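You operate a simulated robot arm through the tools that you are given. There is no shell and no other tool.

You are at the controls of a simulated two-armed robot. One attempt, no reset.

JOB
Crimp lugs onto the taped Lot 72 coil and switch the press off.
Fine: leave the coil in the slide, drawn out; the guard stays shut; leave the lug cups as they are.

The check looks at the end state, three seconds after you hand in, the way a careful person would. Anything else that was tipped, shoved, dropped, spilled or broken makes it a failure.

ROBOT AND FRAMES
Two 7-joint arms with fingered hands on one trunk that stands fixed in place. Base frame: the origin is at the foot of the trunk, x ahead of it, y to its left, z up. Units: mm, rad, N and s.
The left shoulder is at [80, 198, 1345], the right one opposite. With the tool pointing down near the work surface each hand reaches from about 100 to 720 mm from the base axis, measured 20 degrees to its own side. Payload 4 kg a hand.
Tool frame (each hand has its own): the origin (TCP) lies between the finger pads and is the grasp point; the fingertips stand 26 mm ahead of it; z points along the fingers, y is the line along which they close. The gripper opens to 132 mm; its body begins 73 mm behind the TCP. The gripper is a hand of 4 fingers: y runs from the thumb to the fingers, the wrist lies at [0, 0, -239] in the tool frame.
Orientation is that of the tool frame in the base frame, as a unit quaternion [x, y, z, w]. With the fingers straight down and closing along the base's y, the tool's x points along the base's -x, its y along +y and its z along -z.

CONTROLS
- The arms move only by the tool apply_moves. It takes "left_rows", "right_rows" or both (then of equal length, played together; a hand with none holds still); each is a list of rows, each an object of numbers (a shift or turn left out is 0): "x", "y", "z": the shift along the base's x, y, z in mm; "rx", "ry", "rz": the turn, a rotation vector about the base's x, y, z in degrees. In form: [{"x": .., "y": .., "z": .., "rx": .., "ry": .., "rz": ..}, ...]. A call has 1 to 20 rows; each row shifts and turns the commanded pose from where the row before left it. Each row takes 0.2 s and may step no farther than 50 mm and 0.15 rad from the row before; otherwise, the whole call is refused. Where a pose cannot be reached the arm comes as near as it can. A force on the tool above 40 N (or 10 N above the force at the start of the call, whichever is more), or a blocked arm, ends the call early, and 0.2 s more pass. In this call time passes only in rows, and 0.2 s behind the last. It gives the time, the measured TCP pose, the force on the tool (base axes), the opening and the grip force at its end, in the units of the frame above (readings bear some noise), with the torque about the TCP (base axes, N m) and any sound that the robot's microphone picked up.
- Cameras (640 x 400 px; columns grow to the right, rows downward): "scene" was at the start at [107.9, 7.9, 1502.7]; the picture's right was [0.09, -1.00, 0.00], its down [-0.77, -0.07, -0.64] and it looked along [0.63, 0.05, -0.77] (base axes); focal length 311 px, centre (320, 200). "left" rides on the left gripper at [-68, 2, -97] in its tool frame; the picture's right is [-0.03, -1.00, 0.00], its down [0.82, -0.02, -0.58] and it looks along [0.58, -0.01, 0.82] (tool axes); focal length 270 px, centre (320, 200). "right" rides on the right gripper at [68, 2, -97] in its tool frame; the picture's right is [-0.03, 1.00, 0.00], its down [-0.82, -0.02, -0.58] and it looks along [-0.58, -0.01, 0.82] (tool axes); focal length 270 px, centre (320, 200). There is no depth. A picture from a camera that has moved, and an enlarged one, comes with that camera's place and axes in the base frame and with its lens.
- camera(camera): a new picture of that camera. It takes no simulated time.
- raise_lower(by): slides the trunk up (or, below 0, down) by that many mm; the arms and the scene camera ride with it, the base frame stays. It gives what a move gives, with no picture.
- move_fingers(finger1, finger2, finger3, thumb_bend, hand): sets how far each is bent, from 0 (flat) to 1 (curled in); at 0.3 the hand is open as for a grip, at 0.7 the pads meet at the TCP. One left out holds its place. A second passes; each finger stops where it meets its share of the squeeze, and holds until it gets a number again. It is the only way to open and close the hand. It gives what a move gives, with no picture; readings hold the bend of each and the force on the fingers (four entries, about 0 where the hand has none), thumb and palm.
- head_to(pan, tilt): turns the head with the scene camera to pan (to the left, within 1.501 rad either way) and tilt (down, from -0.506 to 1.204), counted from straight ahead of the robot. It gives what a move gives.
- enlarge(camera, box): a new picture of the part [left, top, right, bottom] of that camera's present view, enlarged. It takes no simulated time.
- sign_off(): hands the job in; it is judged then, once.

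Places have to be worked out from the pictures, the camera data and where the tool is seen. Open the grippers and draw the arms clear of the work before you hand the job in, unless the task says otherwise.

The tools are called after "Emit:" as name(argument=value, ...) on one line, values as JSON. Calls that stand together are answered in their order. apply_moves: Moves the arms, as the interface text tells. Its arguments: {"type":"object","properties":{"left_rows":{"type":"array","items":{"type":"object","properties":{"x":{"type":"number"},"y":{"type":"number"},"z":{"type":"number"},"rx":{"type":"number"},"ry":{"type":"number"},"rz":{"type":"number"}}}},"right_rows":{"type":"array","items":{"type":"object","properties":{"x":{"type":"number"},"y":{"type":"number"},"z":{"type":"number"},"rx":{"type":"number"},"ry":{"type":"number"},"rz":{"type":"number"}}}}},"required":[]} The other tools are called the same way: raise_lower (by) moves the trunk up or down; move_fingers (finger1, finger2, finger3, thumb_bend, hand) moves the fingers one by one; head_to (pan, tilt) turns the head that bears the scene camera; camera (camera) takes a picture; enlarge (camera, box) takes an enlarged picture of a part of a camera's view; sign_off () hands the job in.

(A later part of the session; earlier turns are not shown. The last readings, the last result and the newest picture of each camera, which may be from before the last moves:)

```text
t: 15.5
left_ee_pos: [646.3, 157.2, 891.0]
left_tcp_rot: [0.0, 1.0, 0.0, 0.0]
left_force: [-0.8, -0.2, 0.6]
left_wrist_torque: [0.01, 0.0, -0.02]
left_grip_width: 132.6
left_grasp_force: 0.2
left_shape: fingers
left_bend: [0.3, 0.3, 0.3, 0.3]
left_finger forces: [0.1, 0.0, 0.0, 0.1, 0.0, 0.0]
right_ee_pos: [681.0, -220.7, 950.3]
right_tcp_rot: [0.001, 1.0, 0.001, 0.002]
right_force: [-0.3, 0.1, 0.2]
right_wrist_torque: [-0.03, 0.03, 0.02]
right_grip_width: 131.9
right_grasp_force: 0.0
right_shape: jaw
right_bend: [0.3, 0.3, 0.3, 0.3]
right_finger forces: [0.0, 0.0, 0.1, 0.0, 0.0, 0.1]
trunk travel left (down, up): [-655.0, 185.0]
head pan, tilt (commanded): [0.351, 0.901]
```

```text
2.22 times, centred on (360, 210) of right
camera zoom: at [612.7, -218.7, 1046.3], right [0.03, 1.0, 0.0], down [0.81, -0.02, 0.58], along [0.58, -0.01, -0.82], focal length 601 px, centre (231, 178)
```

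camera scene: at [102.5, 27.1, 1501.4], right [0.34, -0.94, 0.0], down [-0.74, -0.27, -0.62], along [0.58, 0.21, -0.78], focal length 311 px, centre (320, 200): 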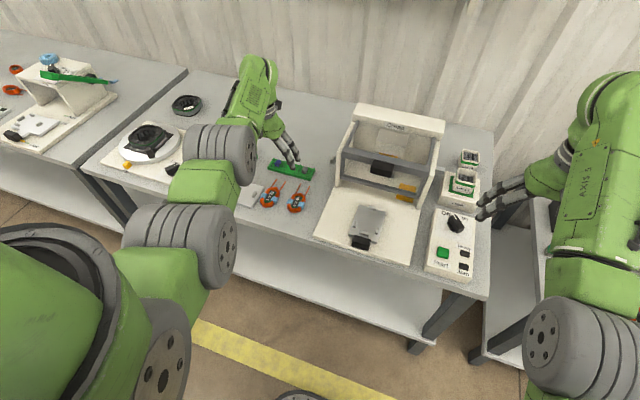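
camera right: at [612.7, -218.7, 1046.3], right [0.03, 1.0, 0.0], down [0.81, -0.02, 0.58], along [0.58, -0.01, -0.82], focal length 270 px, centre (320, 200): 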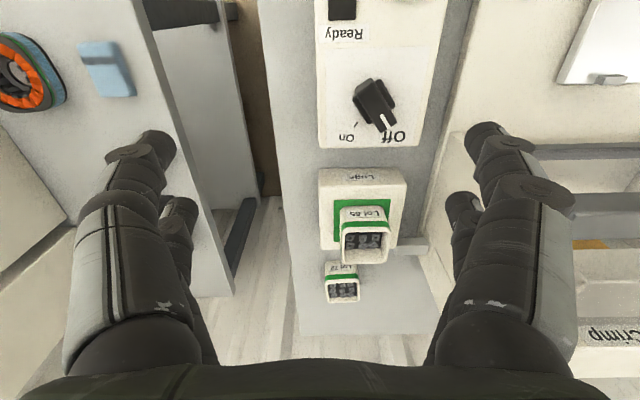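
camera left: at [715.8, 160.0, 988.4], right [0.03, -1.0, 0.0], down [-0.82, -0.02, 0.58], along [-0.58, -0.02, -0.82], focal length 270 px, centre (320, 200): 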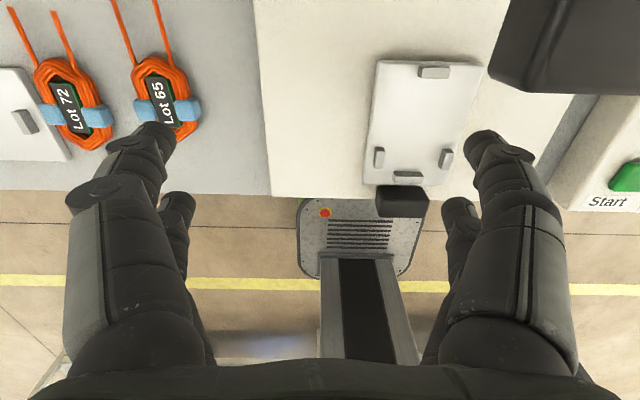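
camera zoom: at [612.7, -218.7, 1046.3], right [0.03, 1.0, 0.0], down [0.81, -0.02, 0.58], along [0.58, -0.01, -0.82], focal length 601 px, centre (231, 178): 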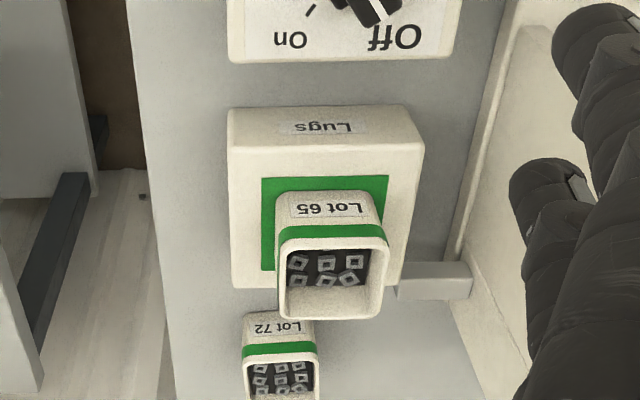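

Triangulation puts the docked cup at x≈832 and the Lot 72 cup at x≈993, directly behind the dock and out of working reach. The job also says plainly to leave the lug cups as they are, so I will not touch them. I now bring the left hand over the Lot 72 coil, turned 88° so thumb and finger1 close along the coil's length, because the white plate blocks its side.

Emit:
apply_moves(left_rows=[{"z": 40, "rz": 8}, {"y": 25, "rz": 8}, {"y": 30, "rz": 8}, {"y": 30, "rz": 8}, {"y": 30, "rz": 8}, {"y": 30, "rz": 8}, {"y": 30, "rz": 8}, {"y": 25, "rz": 8}, {"y": 12, "x": -6, "rz": 8}, {"x": -6, "z": -30, "rz": 8}, {"z": -30, "rz": 7.7}])

Emit:
move_fingers(hand="left", finger1=0.39, thumb_bend=0.39)

Emit:
camera(camera="left")

Emit:
enlarge(camera="left", box=[220, 80, 480, 240])

```text
t: 17.9
left_ee_pos: [636.3, 369.0, 867.2]
left_tcp_rot: [-0.693, 0.721, 0.0, 0.0]
left_force: [1.0, 0.6, -0.2]
left_wrist_torque: [0.0, -0.02, 0.0]
left_grip_width: 132.5
left_grasp_force: 0.0
left_shape: fingers
left_bend: [0.3, 0.3, 0.3, 0.3]
left_finger forces: [0.0, 0.1, 0.1, 0.0, 0.1, 0.0]
right_ee_pos: [680.6, -218.7, 950.0]
right_tcp_rot: [-0.001, 1.0, 0.0, 0.0]
right_force: [0.2, 0.7, -0.1]
right_wrist_torque: [-0.02, 0.01, 0.0]
right_grip_width: 131.8
right_grasp_force: 0.1
right_shape: jaw
right_bend: [0.3, 0.3, 0.3, 0.3]
right_finger forces: [0.0, 0.0, 0.1, 0.0, 0.1, 0.1]
trunk travel left (down, up): [-655.0, 185.0]
head pan, tilt (commanded): [0.351, 0.901]
```

```text
t: 18.9
left_ee_pos: [636.0, 368.5, 868.0]
left_tcp_rot: [-0.693, 0.721, 0.0, 0.0]
left_force: [0.0, 0.6, -0.5]
left_wrist_torque: [-0.03, 0.0, 0.02]
left_grip_width: 103.7
left_grasp_force: 0.0
left_shape: fingers
left_bend: [0.39, 0.3, 0.3, 0.39]
left_finger forces: [0.0, 0.1, 0.1, 0.0, 0.0, 0.1]
right_ee_pos: [679.9, -219.3, 951.5]
right_tcp_rot: [0.0, 1.0, 0.001, 0.0]
right_force: [0.6, -0.7, 0.4]
right_wrist_torque: [0.05, 0.04, -0.04]
right_grip_width: 131.9
right_grasp_force: 0.0
right_shape: jaw
right_bend: [0.3, 0.3, 0.3, 0.3]
right_finger forces: [0.1, 0.1, 0.0, 0.0, 0.1, 0.0]
trunk travel left (down, up): [-655.0, 185.0]
head pan, tilt (commanded): [0.351, 0.901]
```

```text
taken
camera left: at [637.9, 437.1, 965.2], right [1.0, -0.01, 0.0], down [-0.01, -0.82, 0.58], along [-0.01, -0.58, -0.82], focal length 270 px, centre (320, 200)
```

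left: 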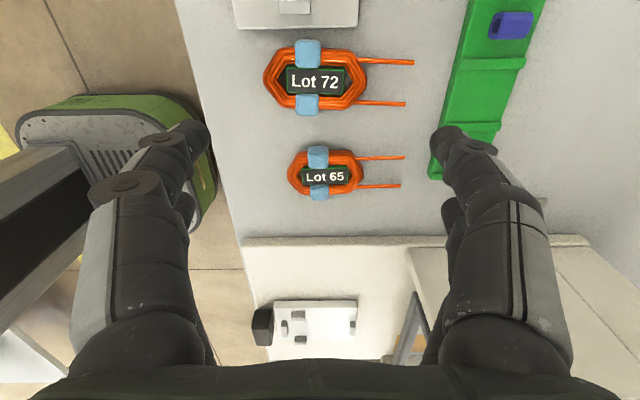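

```text
2.46 times, centred on (350, 160) of left
camera zoom: at [637.9, 437.1, 965.2], right [1.0, -0.01, 0.0], down [-0.01, -0.82, 0.58], along [-0.01, -0.58, -0.82], focal length 665 px, centre (246, 298)
```

zoom: 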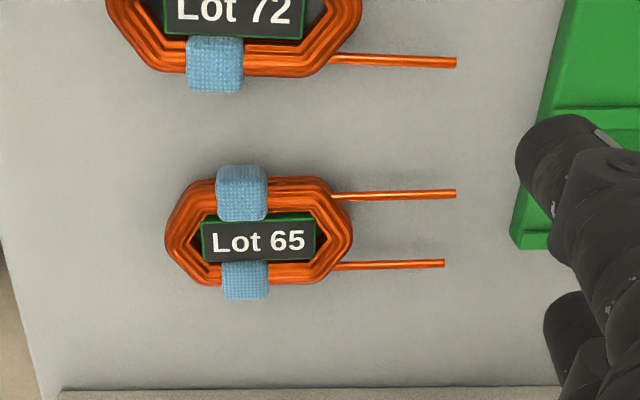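

The coil is in view between thumb and finger1. I zoom on it for an exact alignment.

Emit:
enlarge(camera="left", box=[240, 10, 440, 135])

Emit:
enlarge(camera="scene", box=[180, 80, 340, 230])

```text
3.20 times, centred on (340, 72) of left
camera zoom: at [637.9, 437.1, 965.2], right [1.0, -0.01, 0.0], down [-0.01, -0.82, 0.58], along [-0.01, -0.58, -0.82], focal length 865 px, centre (256, 608)
```

zoom: 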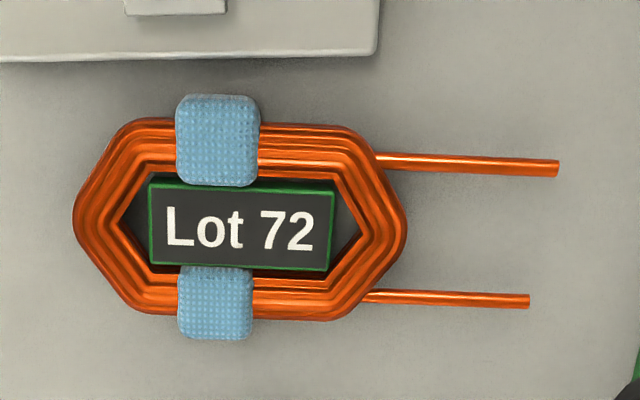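

```text
2.67 times, centred on (260, 155) of scene
camera zoom: at [102.5, 27.2, 1501.3], right [0.34, -0.94, 0.0], down [-0.74, -0.27, -0.62], along [0.58, 0.21, -0.78], focal length 829 px, centre (480, 320)
```

zoom: 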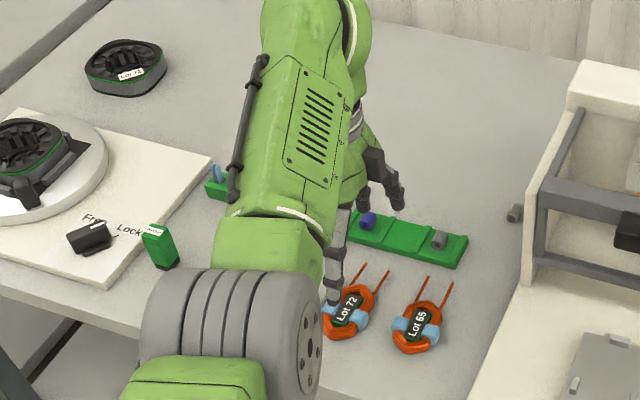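

By this view the coil's body runs x≈591–676 with centre ≈(633.3, 391.5) and leads at y≈404 and 371. I shift the hand by about (−3.5, +3.3), trim the yaw, and descend to z≈790 for another check.

Emit:
apply_moves(left_rows=[{"x": -3.5, "y": 3.3, "rz": -0.8}, {"z": -40}, {"z": -37}])

Emit:
camera(camera="left")

Emit:
enlarge(camera="left", box=[180, 30, 500, 230])

Emit:
enlarge(camera="scene", box=[220, 130, 340, 230])

```text
t: 19.7
left_ee_pos: [634.6, 374.9, 791.2]
left_tcp_rot: [-0.688, 0.726, 0.0, 0.0]
left_force: [1.0, 0.0, 0.1]
left_wrist_torque: [0.0, 0.0, -0.01]
left_grip_width: 103.6
left_grasp_force: 0.0
left_shape: fingers
left_bend: [0.39, 0.3, 0.3, 0.39]
left_finger forces: [0.1, 0.0, 0.1, 0.1, 0.0, 0.0]
right_ee_pos: [680.1, -219.0, 950.2]
right_tcp_rot: [0.0, 1.0, 0.0, 0.001]
right_force: [-0.4, 0.2, 0.0]
right_wrist_torque: [-0.01, 0.0, 0.0]
right_grip_width: 132.1
right_grasp_force: 0.1
right_shape: jaw
right_bend: [0.3, 0.3, 0.3, 0.3]
right_finger forces: [0.1, 0.0, 0.0, 0.0, 0.1, 0.0]
trunk travel left (down, up): [-655.0, 185.0]
head pan, tilt (commanded): [0.351, 0.901]
```

```text
taken
camera left: at [637.8, 443.0, 889.5], right [1.0, -0.03, 0.0], down [-0.02, -0.82, 0.58], along [-0.02, -0.58, -0.82], focal length 270 px, centre (320, 200)
```

left: 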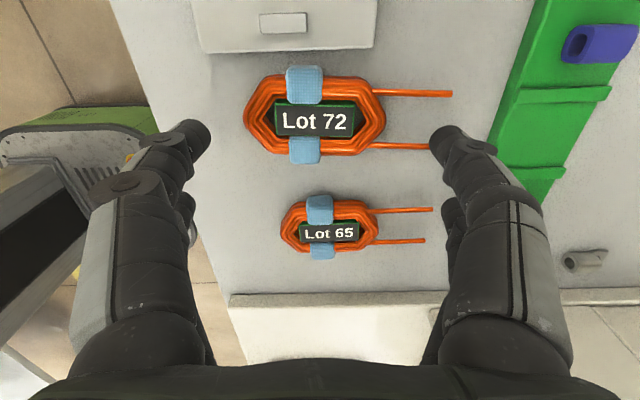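

```text
2.00 times, centred on (340, 130) of left
camera zoom: at [637.8, 443.0, 889.5], right [1.0, -0.03, 0.0], down [-0.02, -0.82, 0.58], along [-0.02, -0.58, -0.82], focal length 541 px, centre (280, 340)
```

zoom: 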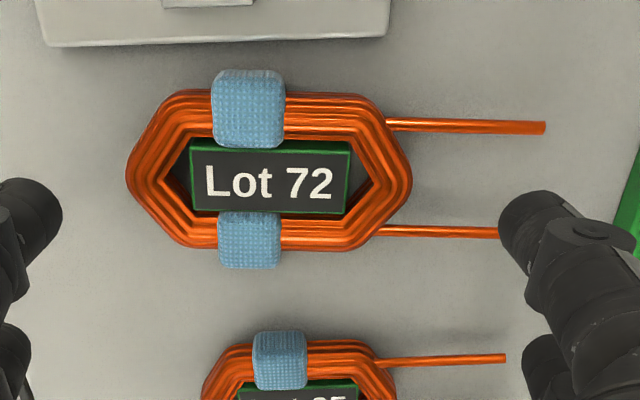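

```text
4.00 times, centred on (280, 180) of scene
camera zoom: at [103.6, 27.8, 1501.3], right [0.34, -0.94, 0.0], down [-0.74, -0.27, -0.62], along [0.58, 0.21, -0.78], focal length 1243 px, centre (480, 280)
```

zoom: 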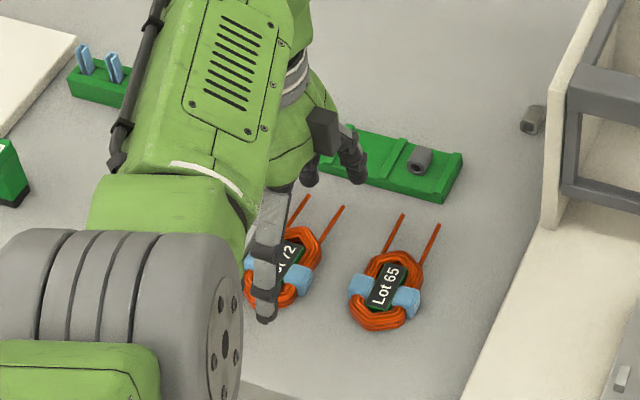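

In the hand frame the coil's centre sits at tool (−15, +4); I want (−19, 0) so that the thumb passes midway between the leads. I correct by about (−3.9, −3.5) and descend to z≈766, still just above the coil.

Emit:
apply_moves(left_rows=[{"x": -3.9, "y": -3.5}, {"z": -25}])

Emit:
enlarge(camera="left", box=[180, 30, 500, 230])

```text
t: 20.3
left_ee_pos: [631.4, 372.0, 767.7]
left_tcp_rot: [-0.688, 0.726, 0.0, 0.001]
left_force: [0.0, 0.2, -0.8]
left_wrist_torque: [0.0, 0.01, -0.01]
left_grip_width: 103.5
left_grasp_force: 0.1
left_shape: fingers
left_bend: [0.39, 0.3, 0.3, 0.39]
left_finger forces: [0.0, 0.0, 0.1, 0.0, 0.0, 0.0]
right_ee_pos: [679.6, -220.3, 951.5]
right_tcp_rot: [0.0, 1.0, 0.0, 0.0]
right_force: [1.4, 0.3, -0.8]
right_wrist_torque: [-0.02, -0.02, 0.01]
right_grip_width: 131.8
right_grasp_force: 0.0
right_shape: jaw
right_bend: [0.3, 0.3, 0.3, 0.3]
right_finger forces: [0.1, 0.1, 0.0, 0.0, 0.0, 0.1]
trunk travel left (down, up): [-655.0, 185.0]
head pan, tilt (commanded): [0.351, 0.901]
```

```text
2.00 times, centred on (340, 130) of left
camera zoom: at [633.6, 440.7, 864.7], right [1.0, -0.03, 0.0], down [-0.02, -0.82, 0.58], along [-0.02, -0.58, -0.82], focal length 541 px, centre (280, 340)
```

zoom: 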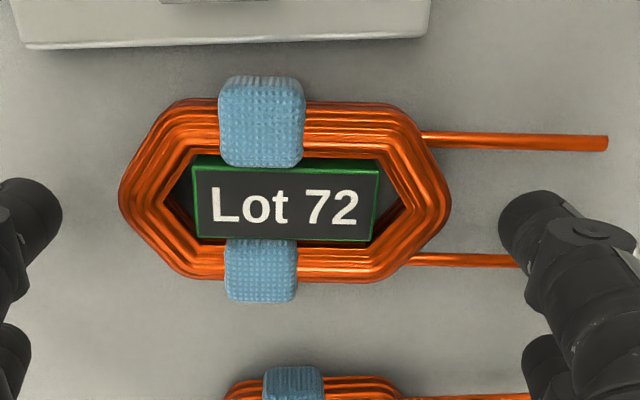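

Coil centre is now at tool (−17, −1) with the leads symmetric about the thumb. I shift 2 mm more in −y, descend to z≈750 in small steps, and look once more before closing.

Emit:
apply_moves(left_rows=[{"y": -2.0}, {"z": -9}, {"z": -8}])

Emit:
enlarge(camera="left", box=[180, 30, 500, 230])

Emit:
enlarge(camera="scene", box=[220, 130, 340, 230])

```text
t: 21.1
left_ee_pos: [631.4, 368.8, 751.8]
left_tcp_rot: [-0.687, 0.726, 0.0, 0.0]
left_force: [-0.2, -0.4, -0.1]
left_wrist_torque: [0.01, -0.01, -0.02]
left_grip_width: 103.4
left_grasp_force: 0.1
left_shape: fingers
left_bend: [0.39, 0.3, 0.3, 0.39]
left_finger forces: [0.0, 0.1, 0.1, 0.0, 0.0, 0.0]
right_ee_pos: [679.3, -219.4, 950.0]
right_tcp_rot: [0.0, 1.0, 0.0, 0.0]
right_force: [-0.4, 0.5, -0.5]
right_wrist_torque: [-0.01, -0.01, 0.03]
right_grip_width: 131.9
right_grasp_force: 0.0
right_shape: jaw
right_bend: [0.3, 0.3, 0.3, 0.3]
right_finger forces: [0.1, 0.0, 0.0, 0.0, 0.0, 0.0]
trunk travel left (down, up): [-655.0, 185.0]
head pan, tilt (commanded): [0.351, 0.901]
```

```text
2.00 times, centred on (340, 130) of left
camera zoom: at [633.2, 437.6, 849.3], right [1.0, -0.03, 0.0], down [-0.02, -0.82, 0.58], along [-0.02, -0.58, -0.82], focal length 541 px, centre (280, 340)
```

zoom: 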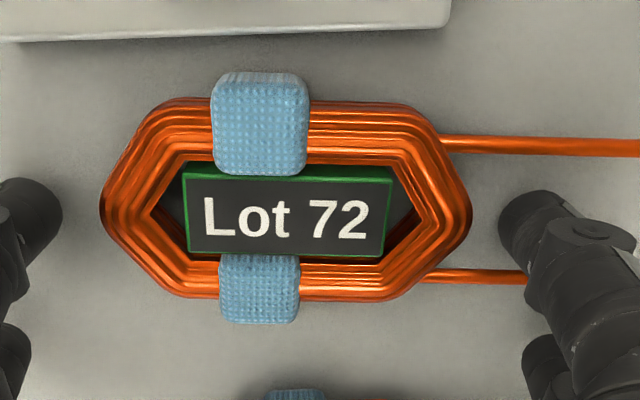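

```text
4.00 times, centred on (280, 180) of scene
camera zoom: at [102.7, 27.4, 1501.3], right [0.34, -0.94, 0.0], down [-0.74, -0.27, -0.62], along [0.58, 0.21, -0.78], focal length 1243 px, centre (480, 280)
```

zoom: 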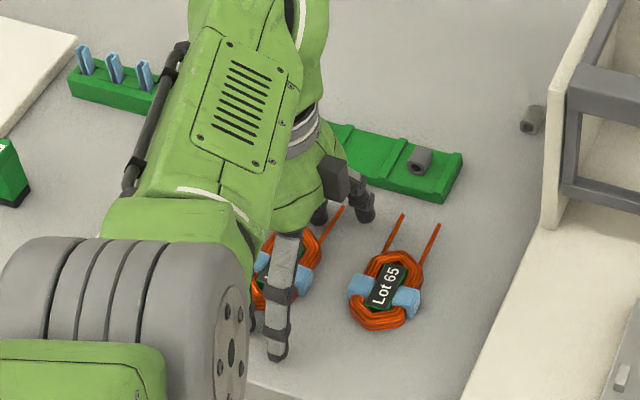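

The thumb tip lies between the leads and the coil is centred at tool (−21, −1). I go down 2 mm more and close thumb and finger1 gently.

Emit:
apply_moves(left_rows=[{"z": -2.5}])

Emit:
move_fingers(hand="left", finger1=0.48, thumb_bend=0.48)

Emit:
enlarge(camera="left", box=[180, 30, 500, 230])

```text
t: 21.5
left_ee_pos: [629.6, 368.5, 749.5]
left_tcp_rot: [-0.688, 0.726, 0.0, 0.0]
left_force: [-0.2, -0.2, 2.4]
left_wrist_torque: [0.07, 0.02, -0.01]
left_grip_width: 103.7
left_grasp_force: 0.9
left_shape: fingers
left_bend: [0.39, 0.3, 0.3, 0.39]
left_finger forces: [0.8, 0.0, 0.1, 0.1, 0.6, 0.0]
right_ee_pos: [679.7, -219.5, 950.4]
right_tcp_rot: [0.0, 1.0, 0.0, 0.0]
right_force: [-0.4, 0.2, 0.5]
right_wrist_torque: [0.01, 0.01, 0.01]
right_grip_width: 132.0
right_grasp_force: 0.0
right_shape: jaw
right_bend: [0.3, 0.3, 0.3, 0.3]
right_finger forces: [0.0, 0.0, 0.1, 0.1, 0.0, 0.0]
trunk travel left (down, up): [-655.0, 185.0]
head pan, tilt (commanded): [0.351, 0.901]
```

```text
t: 22.5
left_ee_pos: [630.3, 369.0, 751.1]
left_tcp_rot: [-0.688, 0.726, 0.0, 0.003]
left_force: [0.9, 3.9, 13.4]
left_wrist_torque: [0.32, 0.34, -0.16]
left_grip_width: 81.1
left_grasp_force: 6.9
left_shape: fingers
left_bend: [0.46, 0.3, 0.3, 0.47]
left_finger forces: [10.8, 0.0, 0.0, 0.0, 3.6, 0.1]
right_ee_pos: [677.5, -219.4, 951.8]
right_tcp_rot: [0.0, 1.0, 0.0, 0.001]
right_force: [0.5, 1.0, -0.3]
right_wrist_torque: [0.01, -0.01, -0.02]
right_grip_width: 131.7
right_grasp_force: 0.1
right_shape: jaw
right_bend: [0.3, 0.3, 0.3, 0.3]
right_finger forces: [0.1, 0.0, 0.0, 0.1, 0.0, 0.0]
trunk travel left (down, up): [-655.0, 185.0]
head pan, tilt (commanded): [0.351, 0.901]
```

```text
2.00 times, centred on (340, 130) of left
camera zoom: at [631.7, 437.8, 849.1], right [1.0, -0.03, 0.0], down [-0.03, -0.82, 0.58], along [-0.01, -0.58, -0.82], focal length 541 px, centre (280, 340)
```

zoom: 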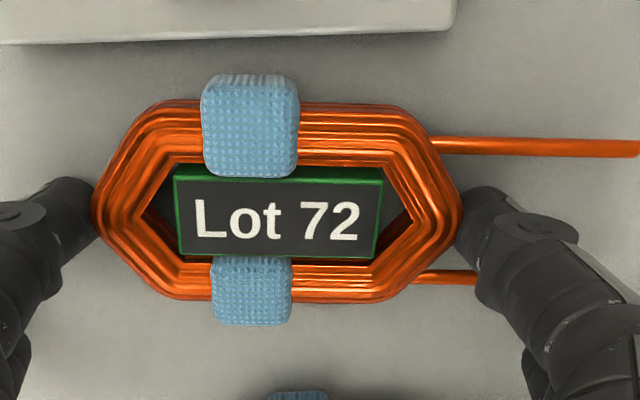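

The tips are touching the table (13 N upward), so I raise 2 mm to unload, then squeeze again a bit more firmly.

Emit:
apply_moves(left_rows=[{"z": 2.0}])

Emit:
move_fingers(hand="left", finger1=0.55, thumb_bend=0.55)

Emit:
enlarge(camera="left", box=[180, 30, 500, 230])

```text
t: 22.9
left_ee_pos: [628.3, 368.5, 751.7]
left_tcp_rot: [-0.688, 0.726, 0.002, 0.001]
left_force: [0.7, 2.6, 8.5]
left_wrist_torque: [0.18, -0.05, -0.02]
left_grip_width: 80.4
left_grasp_force: 4.9
left_shape: fingers
left_bend: [0.46, 0.3, 0.3, 0.47]
left_finger forces: [4.2, 0.0, 0.0, 0.0, 5.0, 0.0]
right_ee_pos: [678.1, -221.2, 951.6]
right_tcp_rot: [0.0, 1.0, 0.0, -0.001]
right_force: [-0.8, -1.1, 0.2]
right_wrist_torque: [0.0, -0.01, 0.04]
right_grip_width: 131.6
right_grasp_force: 0.1
right_shape: jaw
right_bend: [0.3, 0.3, 0.3, 0.3]
right_finger forces: [0.1, 0.0, 0.0, 0.0, 0.1, 0.0]
trunk travel left (down, up): [-655.0, 185.0]
head pan, tilt (commanded): [0.351, 0.901]
```

```text
t: 23.9
left_ee_pos: [629.6, 367.0, 751.0]
left_tcp_rot: [-0.688, 0.726, 0.0, 0.0]
left_force: [1.5, 1.5, 5.5]
left_wrist_torque: [0.14, 0.01, -0.08]
left_grip_width: 78.0
left_grasp_force: 9.1
left_shape: fingers
left_bend: [0.46, 0.3, 0.3, 0.51]
left_finger forces: [9.2, 0.0, 0.1, 0.0, 8.5, 0.0]
right_ee_pos: [678.3, -220.2, 951.3]
right_tcp_rot: [0.0, 1.0, 0.0, 0.0]
right_force: [0.3, 0.0, -0.3]
right_wrist_torque: [-0.02, 0.01, 0.02]
right_grip_width: 131.9
right_grasp_force: 0.0
right_shape: jaw
right_bend: [0.3, 0.3, 0.3, 0.3]
right_finger forces: [0.0, 0.0, 0.1, 0.1, 0.0, 0.1]
trunk travel left (down, up): [-655.0, 185.0]
head pan, tilt (commanded): [0.351, 0.901]
```

```text
2.00 times, centred on (340, 130) of left
camera zoom: at [631.3, 437.4, 849.1], right [1.0, -0.03, 0.0], down [-0.02, -0.82, 0.58], along [-0.02, -0.58, -0.82], focal length 541 px, centre (280, 340)
```

zoom: 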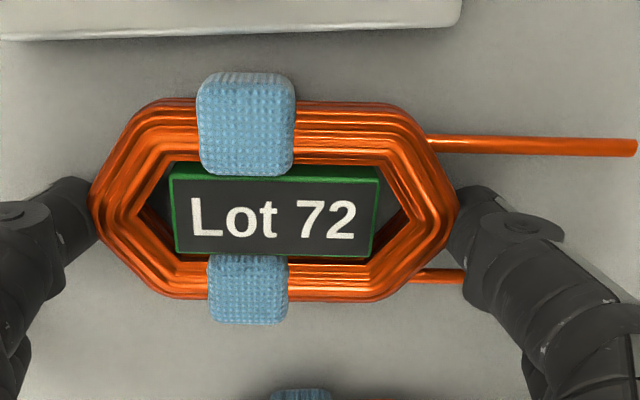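

Both digits hold at about 9 N. I lift 15 mm slowly and check that the coil comes along level.

Emit:
apply_moves(left_rows=[{"z": 3}, {"z": 4}, {"z": 4}, {"z": 4}])

Emit:
camera(camera="left")

Emit:
enlarge(camera="scene", box=[220, 130, 340, 230])

```text
t: 24.9
left_ee_pos: [630.8, 368.0, 765.1]
left_tcp_rot: [-0.688, 0.726, 0.0, 0.0]
left_force: [-0.6, 0.1, -1.0]
left_wrist_torque: [-0.01, 0.01, 0.04]
left_grip_width: 77.7
left_grasp_force: 7.2
left_shape: fingers
left_bend: [0.46, 0.3, 0.3, 0.51]
left_finger forces: [7.5, 0.1, 0.0, 0.0, 7.4, 0.0]
right_ee_pos: [680.1, -219.4, 950.1]
right_tcp_rot: [0.0, 1.0, 0.0, 0.0]
right_force: [-0.4, -0.2, 0.1]
right_wrist_torque: [0.0, -0.01, -0.02]
right_grip_width: 131.9
right_grasp_force: 0.0
right_shape: jaw
right_bend: [0.3, 0.3, 0.3, 0.3]
right_finger forces: [0.1, 0.1, 0.0, 0.1, 0.0, 0.0]
trunk travel left (down, up): [-655.0, 185.0]
head pan, tilt (commanded): [0.351, 0.901]
```

```text
taken
camera left: at [632.3, 436.4, 862.2], right [1.0, -0.03, 0.0], down [-0.02, -0.82, 0.58], along [-0.02, -0.58, -0.82], focal length 270 px, centre (320, 200)
```

left: 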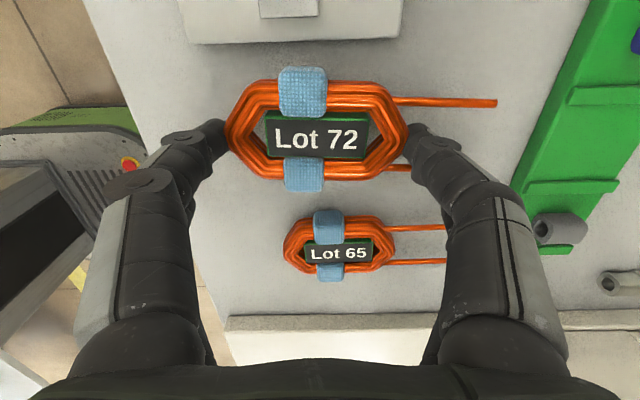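

```text
4.00 times, centred on (280, 180) of scene
camera zoom: at [102.9, 27.5, 1501.3], right [0.34, -0.94, 0.0], down [-0.74, -0.27, -0.62], along [0.58, 0.21, -0.78], focal length 1243 px, centre (480, 280)
```

zoom: 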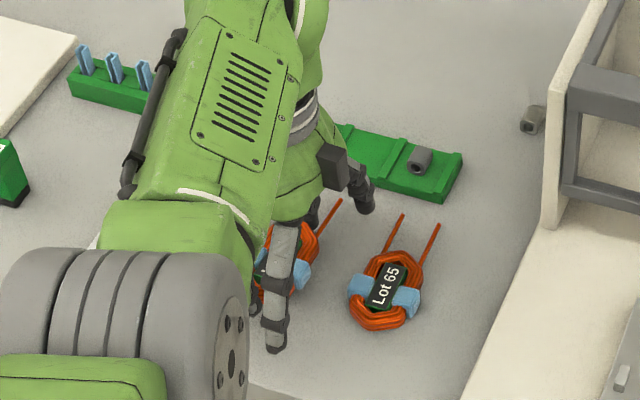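

The coil came up level and firmly held. I carry it over to the bare left part of the press base (about x 625, y 178), squaring its yaw, so I can set it down and re-grip it across its tape.

Emit:
apply_moves(left_rows=[{"z": 30}, {"z": 35}, {"y": -35, "rz": 1.0}, {"y": -40, "rz": 1.0}, {"y": -40, "rz": 1.2, "x": -3}, {"y": -40}, {"y": -40}, {"y": -15}])

Emit:
camera(camera="left")

Emit:
enlarge(camera="scene", box=[250, 110, 450, 270])

```text
t: 26.7
left_ee_pos: [628.9, 156.3, 830.6]
left_tcp_rot: [0.708, -0.706, 0.0, 0.0]
left_force: [-0.6, 0.9, -1.0]
left_wrist_torque: [-0.02, -0.01, 0.01]
left_grip_width: 77.7
left_grasp_force: 7.2
left_shape: fingers
left_bend: [0.46, 0.3, 0.3, 0.51]
left_finger forces: [7.2, 0.0, 0.1, 0.0, 7.4, 0.0]
right_ee_pos: [679.9, -219.4, 951.1]
right_tcp_rot: [0.0, 1.0, 0.0, -0.001]
right_force: [-0.2, -0.3, 0.0]
right_wrist_torque: [-0.01, 0.0, 0.03]
right_grip_width: 132.1
right_grasp_force: 0.0
right_shape: jaw
right_bend: [0.3, 0.3, 0.3, 0.3]
right_finger forces: [0.0, 0.0, 0.0, 0.0, 0.1, 0.0]
trunk travel left (down, up): [-655.0, 185.0]
head pan, tilt (commanded): [0.351, 0.901]
```

```text
taken
camera left: at [627.1, 225.9, 927.4], right [1.0, 0.03, 0.0], down [0.02, -0.82, 0.58], along [0.02, -0.58, -0.82], focal length 270 px, centre (320, 200)
```

left: 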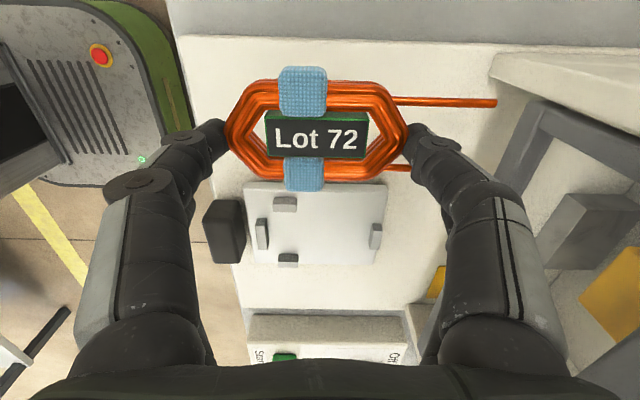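

```text
2.50 times, centred on (350, 190) of scene
camera zoom: at [102.6, 27.3, 1501.3], right [0.34, -0.94, 0.0], down [-0.74, -0.27, -0.62], along [0.58, 0.21, -0.78], focal length 777 px, centre (245, 225)
```

zoom: 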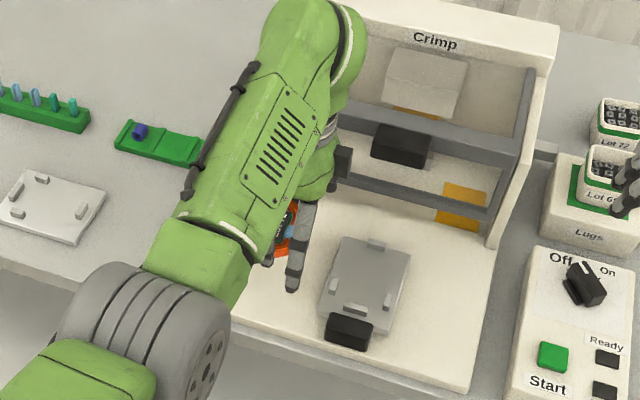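

The coil hangs over the base at about (626, 176). I lower it to near the base, then in small steps until I feel contact.

Emit:
apply_moves(left_rows=[{"z": -30}, {"z": -25}, {"z": -8}])

Emit:
camera(camera="left")

```text
t: 27.5
left_ee_pos: [627.7, 156.8, 770.1]
left_tcp_rot: [0.708, -0.706, 0.0, -0.001]
left_force: [1.4, 0.1, 3.3]
left_wrist_torque: [0.05, 0.16, 0.01]
left_grip_width: 77.4
left_grasp_force: 9.9
left_shape: fingers
left_bend: [0.46, 0.3, 0.3, 0.51]
left_finger forces: [12.0, 0.0, 0.0, 0.0, 8.2, 0.0]
right_ee_pos: [679.0, -220.4, 951.0]
right_tcp_rot: [0.0, 1.0, 0.0, 0.001]
right_force: [-0.3, -0.4, 0.1]
right_wrist_torque: [-0.04, -0.02, 0.01]
right_grip_width: 132.0
right_grasp_force: 0.0
right_shape: jaw
right_bend: [0.3, 0.3, 0.3, 0.3]
right_finger forces: [0.1, 0.0, 0.0, 0.1, 0.1, 0.1]
trunk travel left (down, up): [-655.0, 185.0]
head pan, tilt (commanded): [0.351, 0.901]
```

```text
taken
camera left: at [625.9, 226.5, 867.3], right [1.0, 0.03, 0.0], down [0.02, -0.82, 0.58], along [0.02, -0.58, -0.82], focal length 270 px, centre (320, 200)
```

left: 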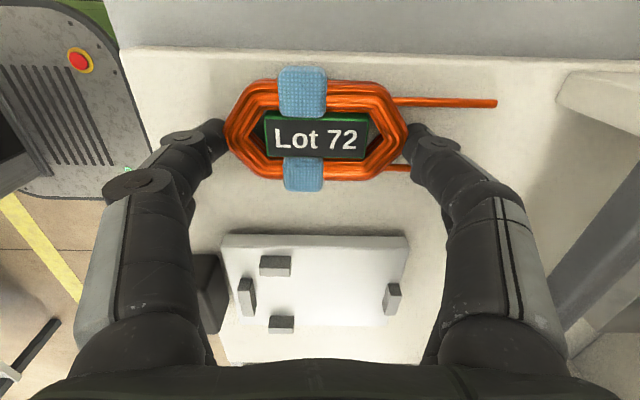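

A light upward force (3 N) appeared at TCP z≈770, suggesting the base is touched. I lower 1.5 mm more to confirm.

Emit:
apply_moves(left_rows=[{"z": -1.5}])

Emit:
enlarge(camera="left", box=[180, 30, 500, 230])

Emit:
enlarge(camera="scene", box=[280, 150, 400, 250])

```text
t: 27.9
left_ee_pos: [626.4, 158.0, 770.6]
left_tcp_rot: [0.708, -0.706, 0.002, -0.003]
left_force: [2.6, -2.3, 15.8]
left_wrist_torque: [0.23, 0.67, 0.03]
left_grip_width: 77.6
left_grasp_force: 15.8
left_shape: fingers
left_bend: [0.48, 0.3, 0.3, 0.51]
left_finger forces: [22.9, 0.1, 0.0, 0.0, 8.6, 0.1]
right_ee_pos: [678.2, -220.3, 952.4]
right_tcp_rot: [0.0, 1.0, -0.001, 0.001]
right_force: [0.1, -0.8, -0.4]
right_wrist_torque: [0.01, -0.05, 0.01]
right_grip_width: 132.1
right_grasp_force: 0.2
right_shape: jaw
right_bend: [0.3, 0.3, 0.3, 0.3]
right_finger forces: [0.0, 0.0, 0.0, 0.0, 0.0, 0.0]
trunk travel left (down, up): [-655.0, 185.0]
head pan, tilt (commanded): [0.351, 0.901]
```

```text
2.00 times, centred on (340, 130) of left
camera zoom: at [625.5, 226.5, 867.1], right [1.0, 0.03, 0.01], down [0.02, -0.82, 0.58], along [0.02, -0.58, -0.82], focal length 541 px, centre (280, 340)
```

zoom: 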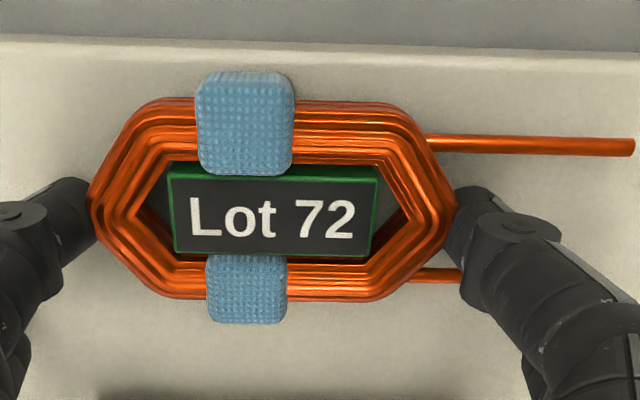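

```text
4.00 times, centred on (340, 200) of scene
camera zoom: at [100.1, 26.1, 1501.8], right [0.34, -0.94, 0.0], down [-0.74, -0.27, -0.62], along [0.58, 0.21, -0.78], focal length 1243 px, centre (240, 200)
```

zoom: 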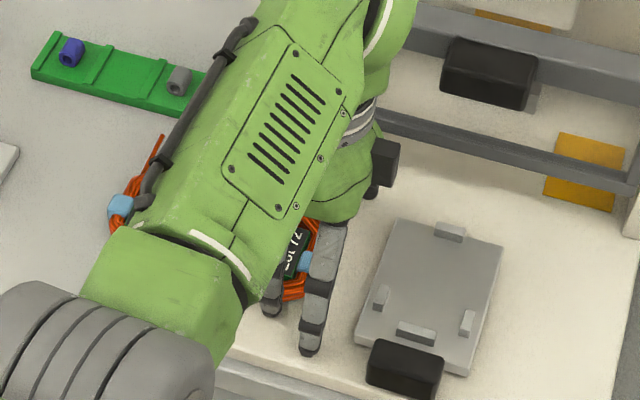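

Contact is confirmed: the base top is at about z≈743.5. I unload by 1.3 mm, then open thumb and finger1 to release the coil there.

Emit:
apply_moves(left_rows=[{"z": 1.3}])

Emit:
move_fingers(hand="left", finger1=0.4, thumb_bend=0.4)

Emit:
enlarge(camera="left", box=[180, 30, 500, 230])

```text
t: 28.3
left_ee_pos: [626.8, 156.6, 768.8]
left_tcp_rot: [0.708, -0.706, 0.001, -0.002]
left_force: [3.2, -2.0, 15.7]
left_wrist_torque: [0.25, 0.49, 0.05]
left_grip_width: 77.2
left_grasp_force: 15.8
left_shape: fingers
left_bend: [0.48, 0.3, 0.3, 0.51]
left_finger forces: [21.8, 0.0, 0.0, 0.0, 10.1, 0.1]
right_ee_pos: [678.9, -221.3, 951.3]
right_tcp_rot: [0.0, 1.0, 0.001, 0.0]
right_force: [0.2, 0.4, 0.0]
right_wrist_torque: [0.01, 0.01, -0.03]
right_grip_width: 131.8
right_grasp_force: 0.1
right_shape: jaw
right_bend: [0.3, 0.3, 0.3, 0.3]
right_finger forces: [0.0, 0.0, 0.0, 0.0, 0.0, 0.1]
trunk travel left (down, up): [-655.0, 185.0]
head pan, tilt (commanded): [0.351, 0.901]
```

```text
t: 29.3
left_ee_pos: [625.1, 157.5, 768.7]
left_tcp_rot: [0.708, -0.706, 0.001, -0.002]
left_force: [6.2, -2.5, 20.7]
left_wrist_torque: [0.27, 0.89, -0.02]
left_grip_width: 90.4
left_grasp_force: 10.8
left_shape: fingers
left_bend: [0.49, 0.3, 0.3, 0.4]
left_finger forces: [20.8, 0.1, 0.0, 0.1, 0.0, 0.1]
right_ee_pos: [679.2, -220.1, 952.0]
right_tcp_rot: [0.0, 1.0, 0.001, 0.001]
right_force: [0.5, -0.1, 0.1]
right_wrist_torque: [0.0, -0.01, 0.01]
right_grip_width: 131.8
right_grasp_force: 0.1
right_shape: jaw
right_bend: [0.3, 0.3, 0.3, 0.3]
right_finger forces: [0.0, 0.0, 0.1, 0.0, 0.0, 0.0]
trunk travel left (down, up): [-655.0, 185.0]
head pan, tilt (commanded): [0.351, 0.901]
```

```text
2.00 times, centred on (340, 130) of left
camera zoom: at [625.0, 226.5, 866.9], right [1.0, 0.03, 0.0], down [0.02, -0.82, 0.58], along [0.02, -0.58, -0.82], focal length 541 px, centre (280, 340)
```

zoom: 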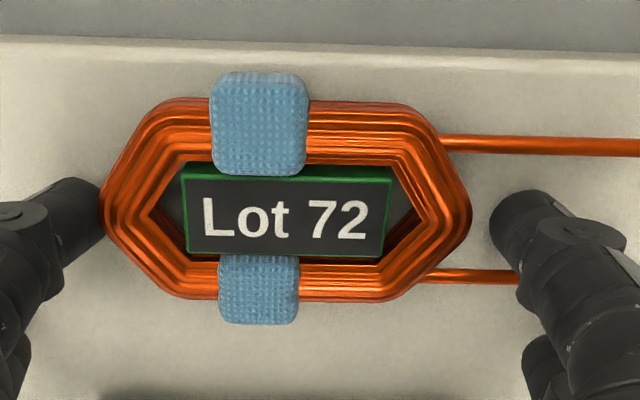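

Thumb opened, but finger1 is loaded against the base (20 N). I raise the hand a few millimetres to free it.

Emit:
apply_moves(left_rows=[{"z": 2}, {"z": 3}])

Emit:
enlarge(camera="left", box=[180, 30, 500, 230])

```text
t: 29.9
left_ee_pos: [623.3, 158.5, 768.6]
left_tcp_rot: [0.708, -0.706, -0.003, 0.002]
left_force: [-0.2, 0.9, 0.9]
left_wrist_torque: [0.04, -0.07, -0.06]
left_grip_width: 100.0
left_grasp_force: 0.4
left_shape: fingers
left_bend: [0.4, 0.3, 0.3, 0.4]
left_finger forces: [0.1, 0.0, 0.1, 0.0, 0.9, 0.1]
right_ee_pos: [679.8, -218.6, 950.6]
right_tcp_rot: [0.0, 1.0, 0.0, 0.0]
right_force: [0.2, 0.3, -0.7]
right_wrist_torque: [-0.01, -0.01, 0.01]
right_grip_width: 131.9
right_grasp_force: 0.0
right_shape: jaw
right_bend: [0.3, 0.3, 0.3, 0.3]
right_finger forces: [0.1, 0.0, 0.1, 0.0, 0.0, 0.0]
trunk travel left (down, up): [-655.0, 185.0]
head pan, tilt (commanded): [0.351, 0.901]
```

```text
2.00 times, centred on (340, 130) of left
camera zoom: at [622.9, 227.1, 865.7], right [1.0, 0.03, -0.01], down [0.03, -0.82, 0.58], along [0.01, -0.58, -0.82], focal length 541 px, centre (280, 340)
```

zoom: 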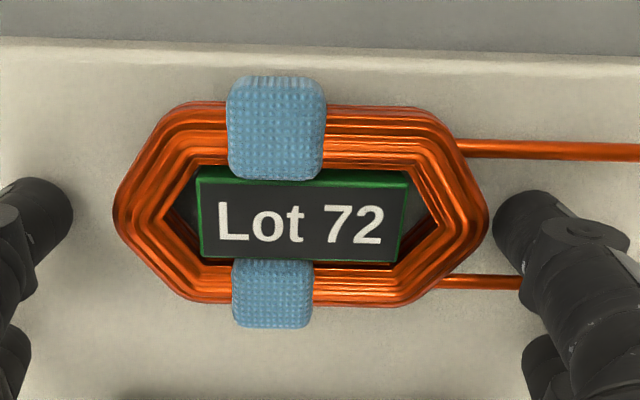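

The coil now lies free on the base with both digits clear. I lift the hand straight up 70 mm and look.

Emit:
apply_moves(left_rows=[{"z": 10}, {"z": 20}, {"z": 40}])

Emit:
camera(camera="left")

Emit:
enlarge(camera="left", box=[200, 60, 460, 260])

```text
t: 30.7
left_ee_pos: [626.7, 157.3, 846.1]
left_tcp_rot: [0.708, -0.707, -0.001, 0.0]
left_force: [0.1, -0.2, 0.2]
left_wrist_torque: [0.01, -0.01, -0.01]
left_grip_width: 99.6
left_grasp_force: 0.1
left_shape: fingers
left_bend: [0.4, 0.3, 0.3, 0.4]
left_finger forces: [0.0, 0.0, 0.1, 0.0, 0.1, 0.0]
right_ee_pos: [678.9, -219.3, 951.4]
right_tcp_rot: [0.0, 1.0, 0.0, -0.001]
right_force: [0.2, 0.0, -0.2]
right_wrist_torque: [-0.02, 0.0, 0.02]
right_grip_width: 132.1
right_grasp_force: 0.1
right_shape: jaw
right_bend: [0.3, 0.3, 0.3, 0.3]
right_finger forces: [0.0, 0.0, 0.1, 0.0, 0.0, 0.1]
trunk travel left (down, up): [-655.0, 185.0]
head pan, tilt (commanded): [0.351, 0.901]
```

```text
taken
camera left: at [624.5, 226.4, 943.2], right [1.0, 0.03, 0.0], down [0.02, -0.82, 0.58], along [0.02, -0.58, -0.82], focal length 270 px, centre (320, 200)
```

left: 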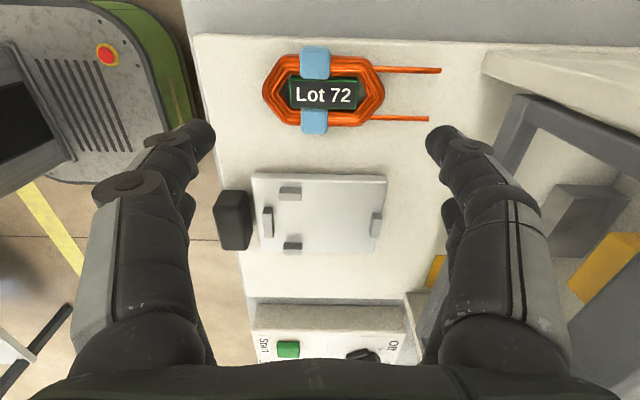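

```text
2.00 times, centred on (330, 160) of left
camera zoom: at [624.5, 226.4, 943.2], right [1.0, 0.03, 0.0], down [0.02, -0.82, 0.58], along [0.02, -0.58, -0.82], focal length 541 px, centre (300, 280)
```

zoom: 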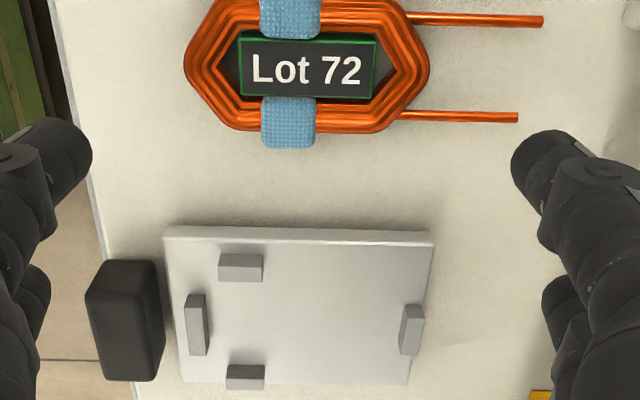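

The coil rests on the base at about (628, 180), yaw ≈0°. From this view the slide plate top is z≈755 and the nest centre ≈(631.5, 73). I bring the hand back to normal yaw, then pitch it 30° so the camera looks straight down and stays clear of the guard handle.

Emit:
apply_moves(left_rows=[{"z": 20, "x": -10, "rz": -8.2}, {"x": -10, "rz": -8.2}, {"x": -10, "rz": -8.2}, {"x": -10, "rz": -8.2}, {"rz": -8.2}, {"rz": -8.2}, {"rz": -8.2}, {"rz": -8.2}, {"rz": -8.2}, {"rz": -8.2}, {"rz": -8.1}, {"ry": -7.5, "y": 10}, {"ry": -7.5, "y": 10}, {"ry": -7.5, "x": 20}, {"ry": -7.5, "x": 20}])

Emit:
move_fingers(hand="left", finger1=0.45, thumb_bend=0.45, finger2=0.46, finger3=0.46)

Emit:
camera(camera="left")

```text
t: 33.9
left_ee_pos: [627.9, 177.5, 865.1]
left_tcp_rot: [0.0, 0.966, 0.0, 0.26]
left_force: [0.4, -0.8, 0.3]
left_wrist_torque: [-0.03, 0.01, -0.03]
left_grip_width: 99.9
left_grasp_force: 0.1
left_shape: fingers
left_bend: [0.4, 0.3, 0.3, 0.4]
left_finger forces: [0.1, 0.1, 0.0, 0.0, 0.0, 0.0]
right_ee_pos: [679.9, -220.3, 951.0]
right_tcp_rot: [-0.001, 1.0, 0.0, 0.001]
right_force: [0.3, -0.3, 0.7]
right_wrist_torque: [-0.03, -0.03, -0.01]
right_grip_width: 132.2
right_grasp_force: 0.0
right_shape: jaw
right_bend: [0.3, 0.3, 0.3, 0.3]
right_finger forces: [0.0, 0.1, 0.1, 0.1, 0.0, 0.1]
trunk travel left (down, up): [-655.0, 185.0]
head pan, tilt (commanded): [0.351, 0.901]
```

```text
t: 34.9
left_ee_pos: [628.9, 177.5, 863.8]
left_tcp_rot: [0.0, 0.966, 0.0, 0.259]
left_force: [-0.2, -0.1, -0.1]
left_wrist_torque: [0.02, -0.02, -0.01]
left_grip_width: 83.2
left_grasp_force: 0.1
left_shape: fingers
left_bend: [0.45, 0.46, 0.46, 0.45]
left_finger forces: [0.0, 0.0, 0.0, 0.0, 0.0, 0.0]
right_ee_pos: [680.5, -218.4, 951.3]
right_tcp_rot: [0.0, 1.0, 0.0, 0.0]
right_force: [0.6, 0.3, -1.1]
right_wrist_torque: [0.0, -0.02, -0.02]
right_grip_width: 131.8
right_grasp_force: 0.0
right_shape: jaw
right_bend: [0.3, 0.3, 0.3, 0.3]
right_finger forces: [0.0, 0.1, 0.0, 0.0, 0.0, 0.0]
trunk travel left (down, up): [-655.0, 185.0]
head pan, tilt (commanded): [0.351, 0.901]
```

```text
taken
camera left: at [640.6, 180.1, 982.3], right [0.02, -1.0, 0.01], down [-1.0, -0.02, 0.09], along [-0.09, -0.01, -1.0], focal length 270 px, centre (320, 200)
```

left: 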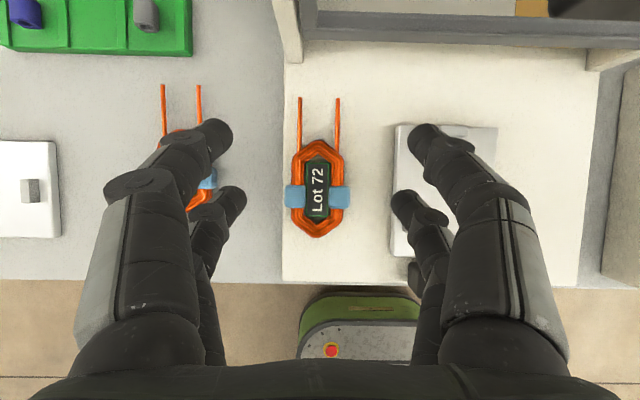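

The camera now looks straight down on the coil at about (630, 178). I shift 12 mm forward and descend to z≈815 to check the alignment of finger2/finger3 with the tape.

Emit:
apply_moves(left_rows=[{"x": 12, "y": 0.7}, {"z": -25}, {"z": -25}])

Emit:
camera(camera="left")

Emit:
enlarge(camera="left", box=[200, 100, 440, 250])

```text
t: 35.7
left_ee_pos: [640.3, 180.8, 815.0]
left_tcp_rot: [0.0, 0.966, 0.0, 0.259]
left_force: [0.0, -0.1, -0.1]
left_wrist_torque: [-0.01, 0.01, 0.01]
left_grip_width: 83.6
left_grasp_force: 0.0
left_shape: fingers
left_bend: [0.45, 0.46, 0.46, 0.45]
left_finger forces: [0.0, 0.1, 0.0, 0.0, 0.1, 0.0]
right_ee_pos: [679.3, -219.2, 951.1]
right_tcp_rot: [0.0, 1.0, 0.0, 0.0]
right_force: [0.6, 0.2, -0.6]
right_wrist_torque: [0.0, 0.01, -0.02]
right_grip_width: 131.7
right_grasp_force: 0.0
right_shape: jaw
right_bend: [0.3, 0.3, 0.3, 0.3]
right_finger forces: [0.0, 0.0, 0.0, 0.0, 0.0, 0.0]
trunk travel left (down, up): [-655.0, 185.0]
head pan, tilt (commanded): [0.351, 0.901]
```

```text
taken
camera left: at [650.4, 182.5, 931.6], right [0.02, -1.0, 0.01], down [-1.0, -0.02, 0.09], along [-0.09, -0.02, -1.0], focal length 270 px, centre (320, 200)
```

left: 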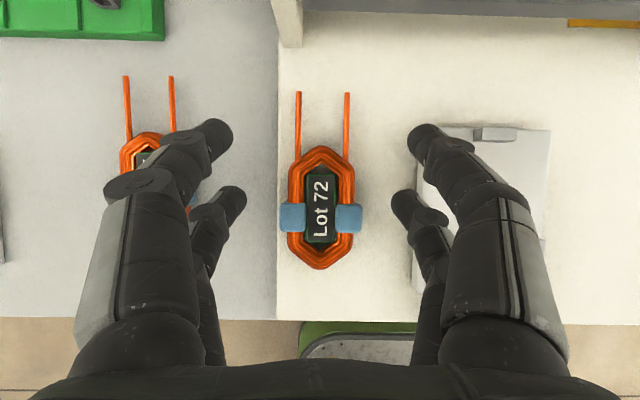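

```text
2.67 times, centred on (320, 175) of left
camera zoom: at [650.4, 182.5, 931.6], right [0.02, -1.0, 0.01], down [-1.0, -0.02, 0.09], along [-0.09, -0.02, -1.0], focal length 721 px, centre (320, 267)
```

zoom: 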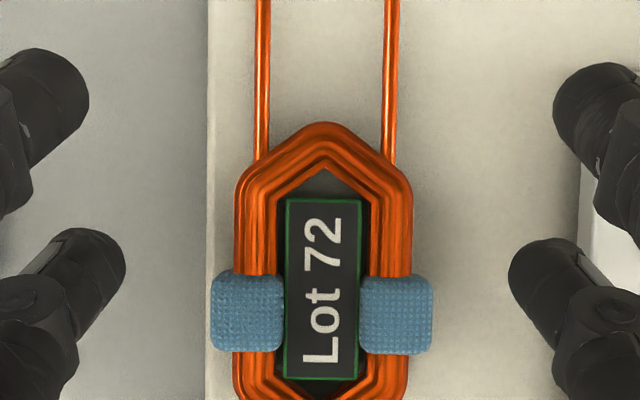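

The coil centre is at ≈(628.5, 180) and the fingers straddle it symmetrically. I trim x by −1 and descend to TCP z≈779.

Emit:
apply_moves(left_rows=[{"x": -1.0, "z": -14}, {"z": -12}, {"z": -10}])

Emit:
camera(camera="left")

Emit:
enlarge(camera="scene", box=[270, 130, 410, 240])

```text
t: 36.5
left_ee_pos: [637.6, 179.9, 778.4]
left_tcp_rot: [0.0, 0.966, 0.0, 0.259]
left_force: [-1.0, -0.5, 0.8]
left_wrist_torque: [-0.03, -0.02, -0.02]
left_grip_width: 83.6
left_grasp_force: 0.5
left_shape: fingers
left_bend: [0.45, 0.46, 0.46, 0.45]
left_finger forces: [0.1, 0.0, 0.4, 0.0, 0.0, 0.1]
right_ee_pos: [680.3, -219.2, 950.8]
right_tcp_rot: [0.0, 1.0, 0.001, -0.001]
right_force: [-0.6, -0.7, 0.4]
right_wrist_torque: [0.0, -0.02, -0.01]
right_grip_width: 131.8
right_grasp_force: 0.0
right_shape: jaw
right_bend: [0.3, 0.3, 0.3, 0.3]
right_finger forces: [0.0, 0.0, 0.0, 0.0, 0.0, 0.1]
trunk travel left (down, up): [-655.0, 185.0]
head pan, tilt (commanded): [0.351, 0.901]
```

```text
taken
camera left: at [649.4, 182.1, 896.0], right [0.02, -1.0, 0.01], down [-1.0, -0.02, 0.09], along [-0.09, -0.01, -1.0], focal length 270 px, centre (320, 200)
```

left: 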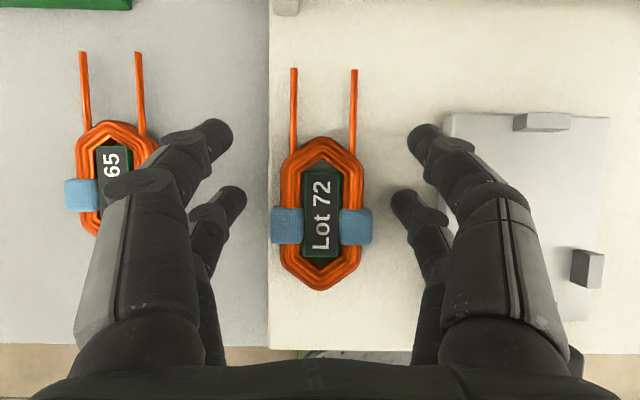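

```text
3.64 times, centred on (340, 185) of scene
camera zoom: at [102.5, 27.2, 1501.3], right [0.34, -0.94, 0.0], down [-0.74, -0.27, -0.62], along [0.58, 0.21, -0.78], focal length 1130 px, centre (247, 254)
```

zoom: 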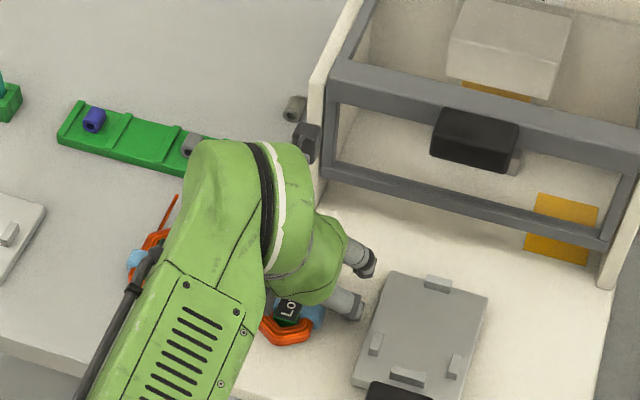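

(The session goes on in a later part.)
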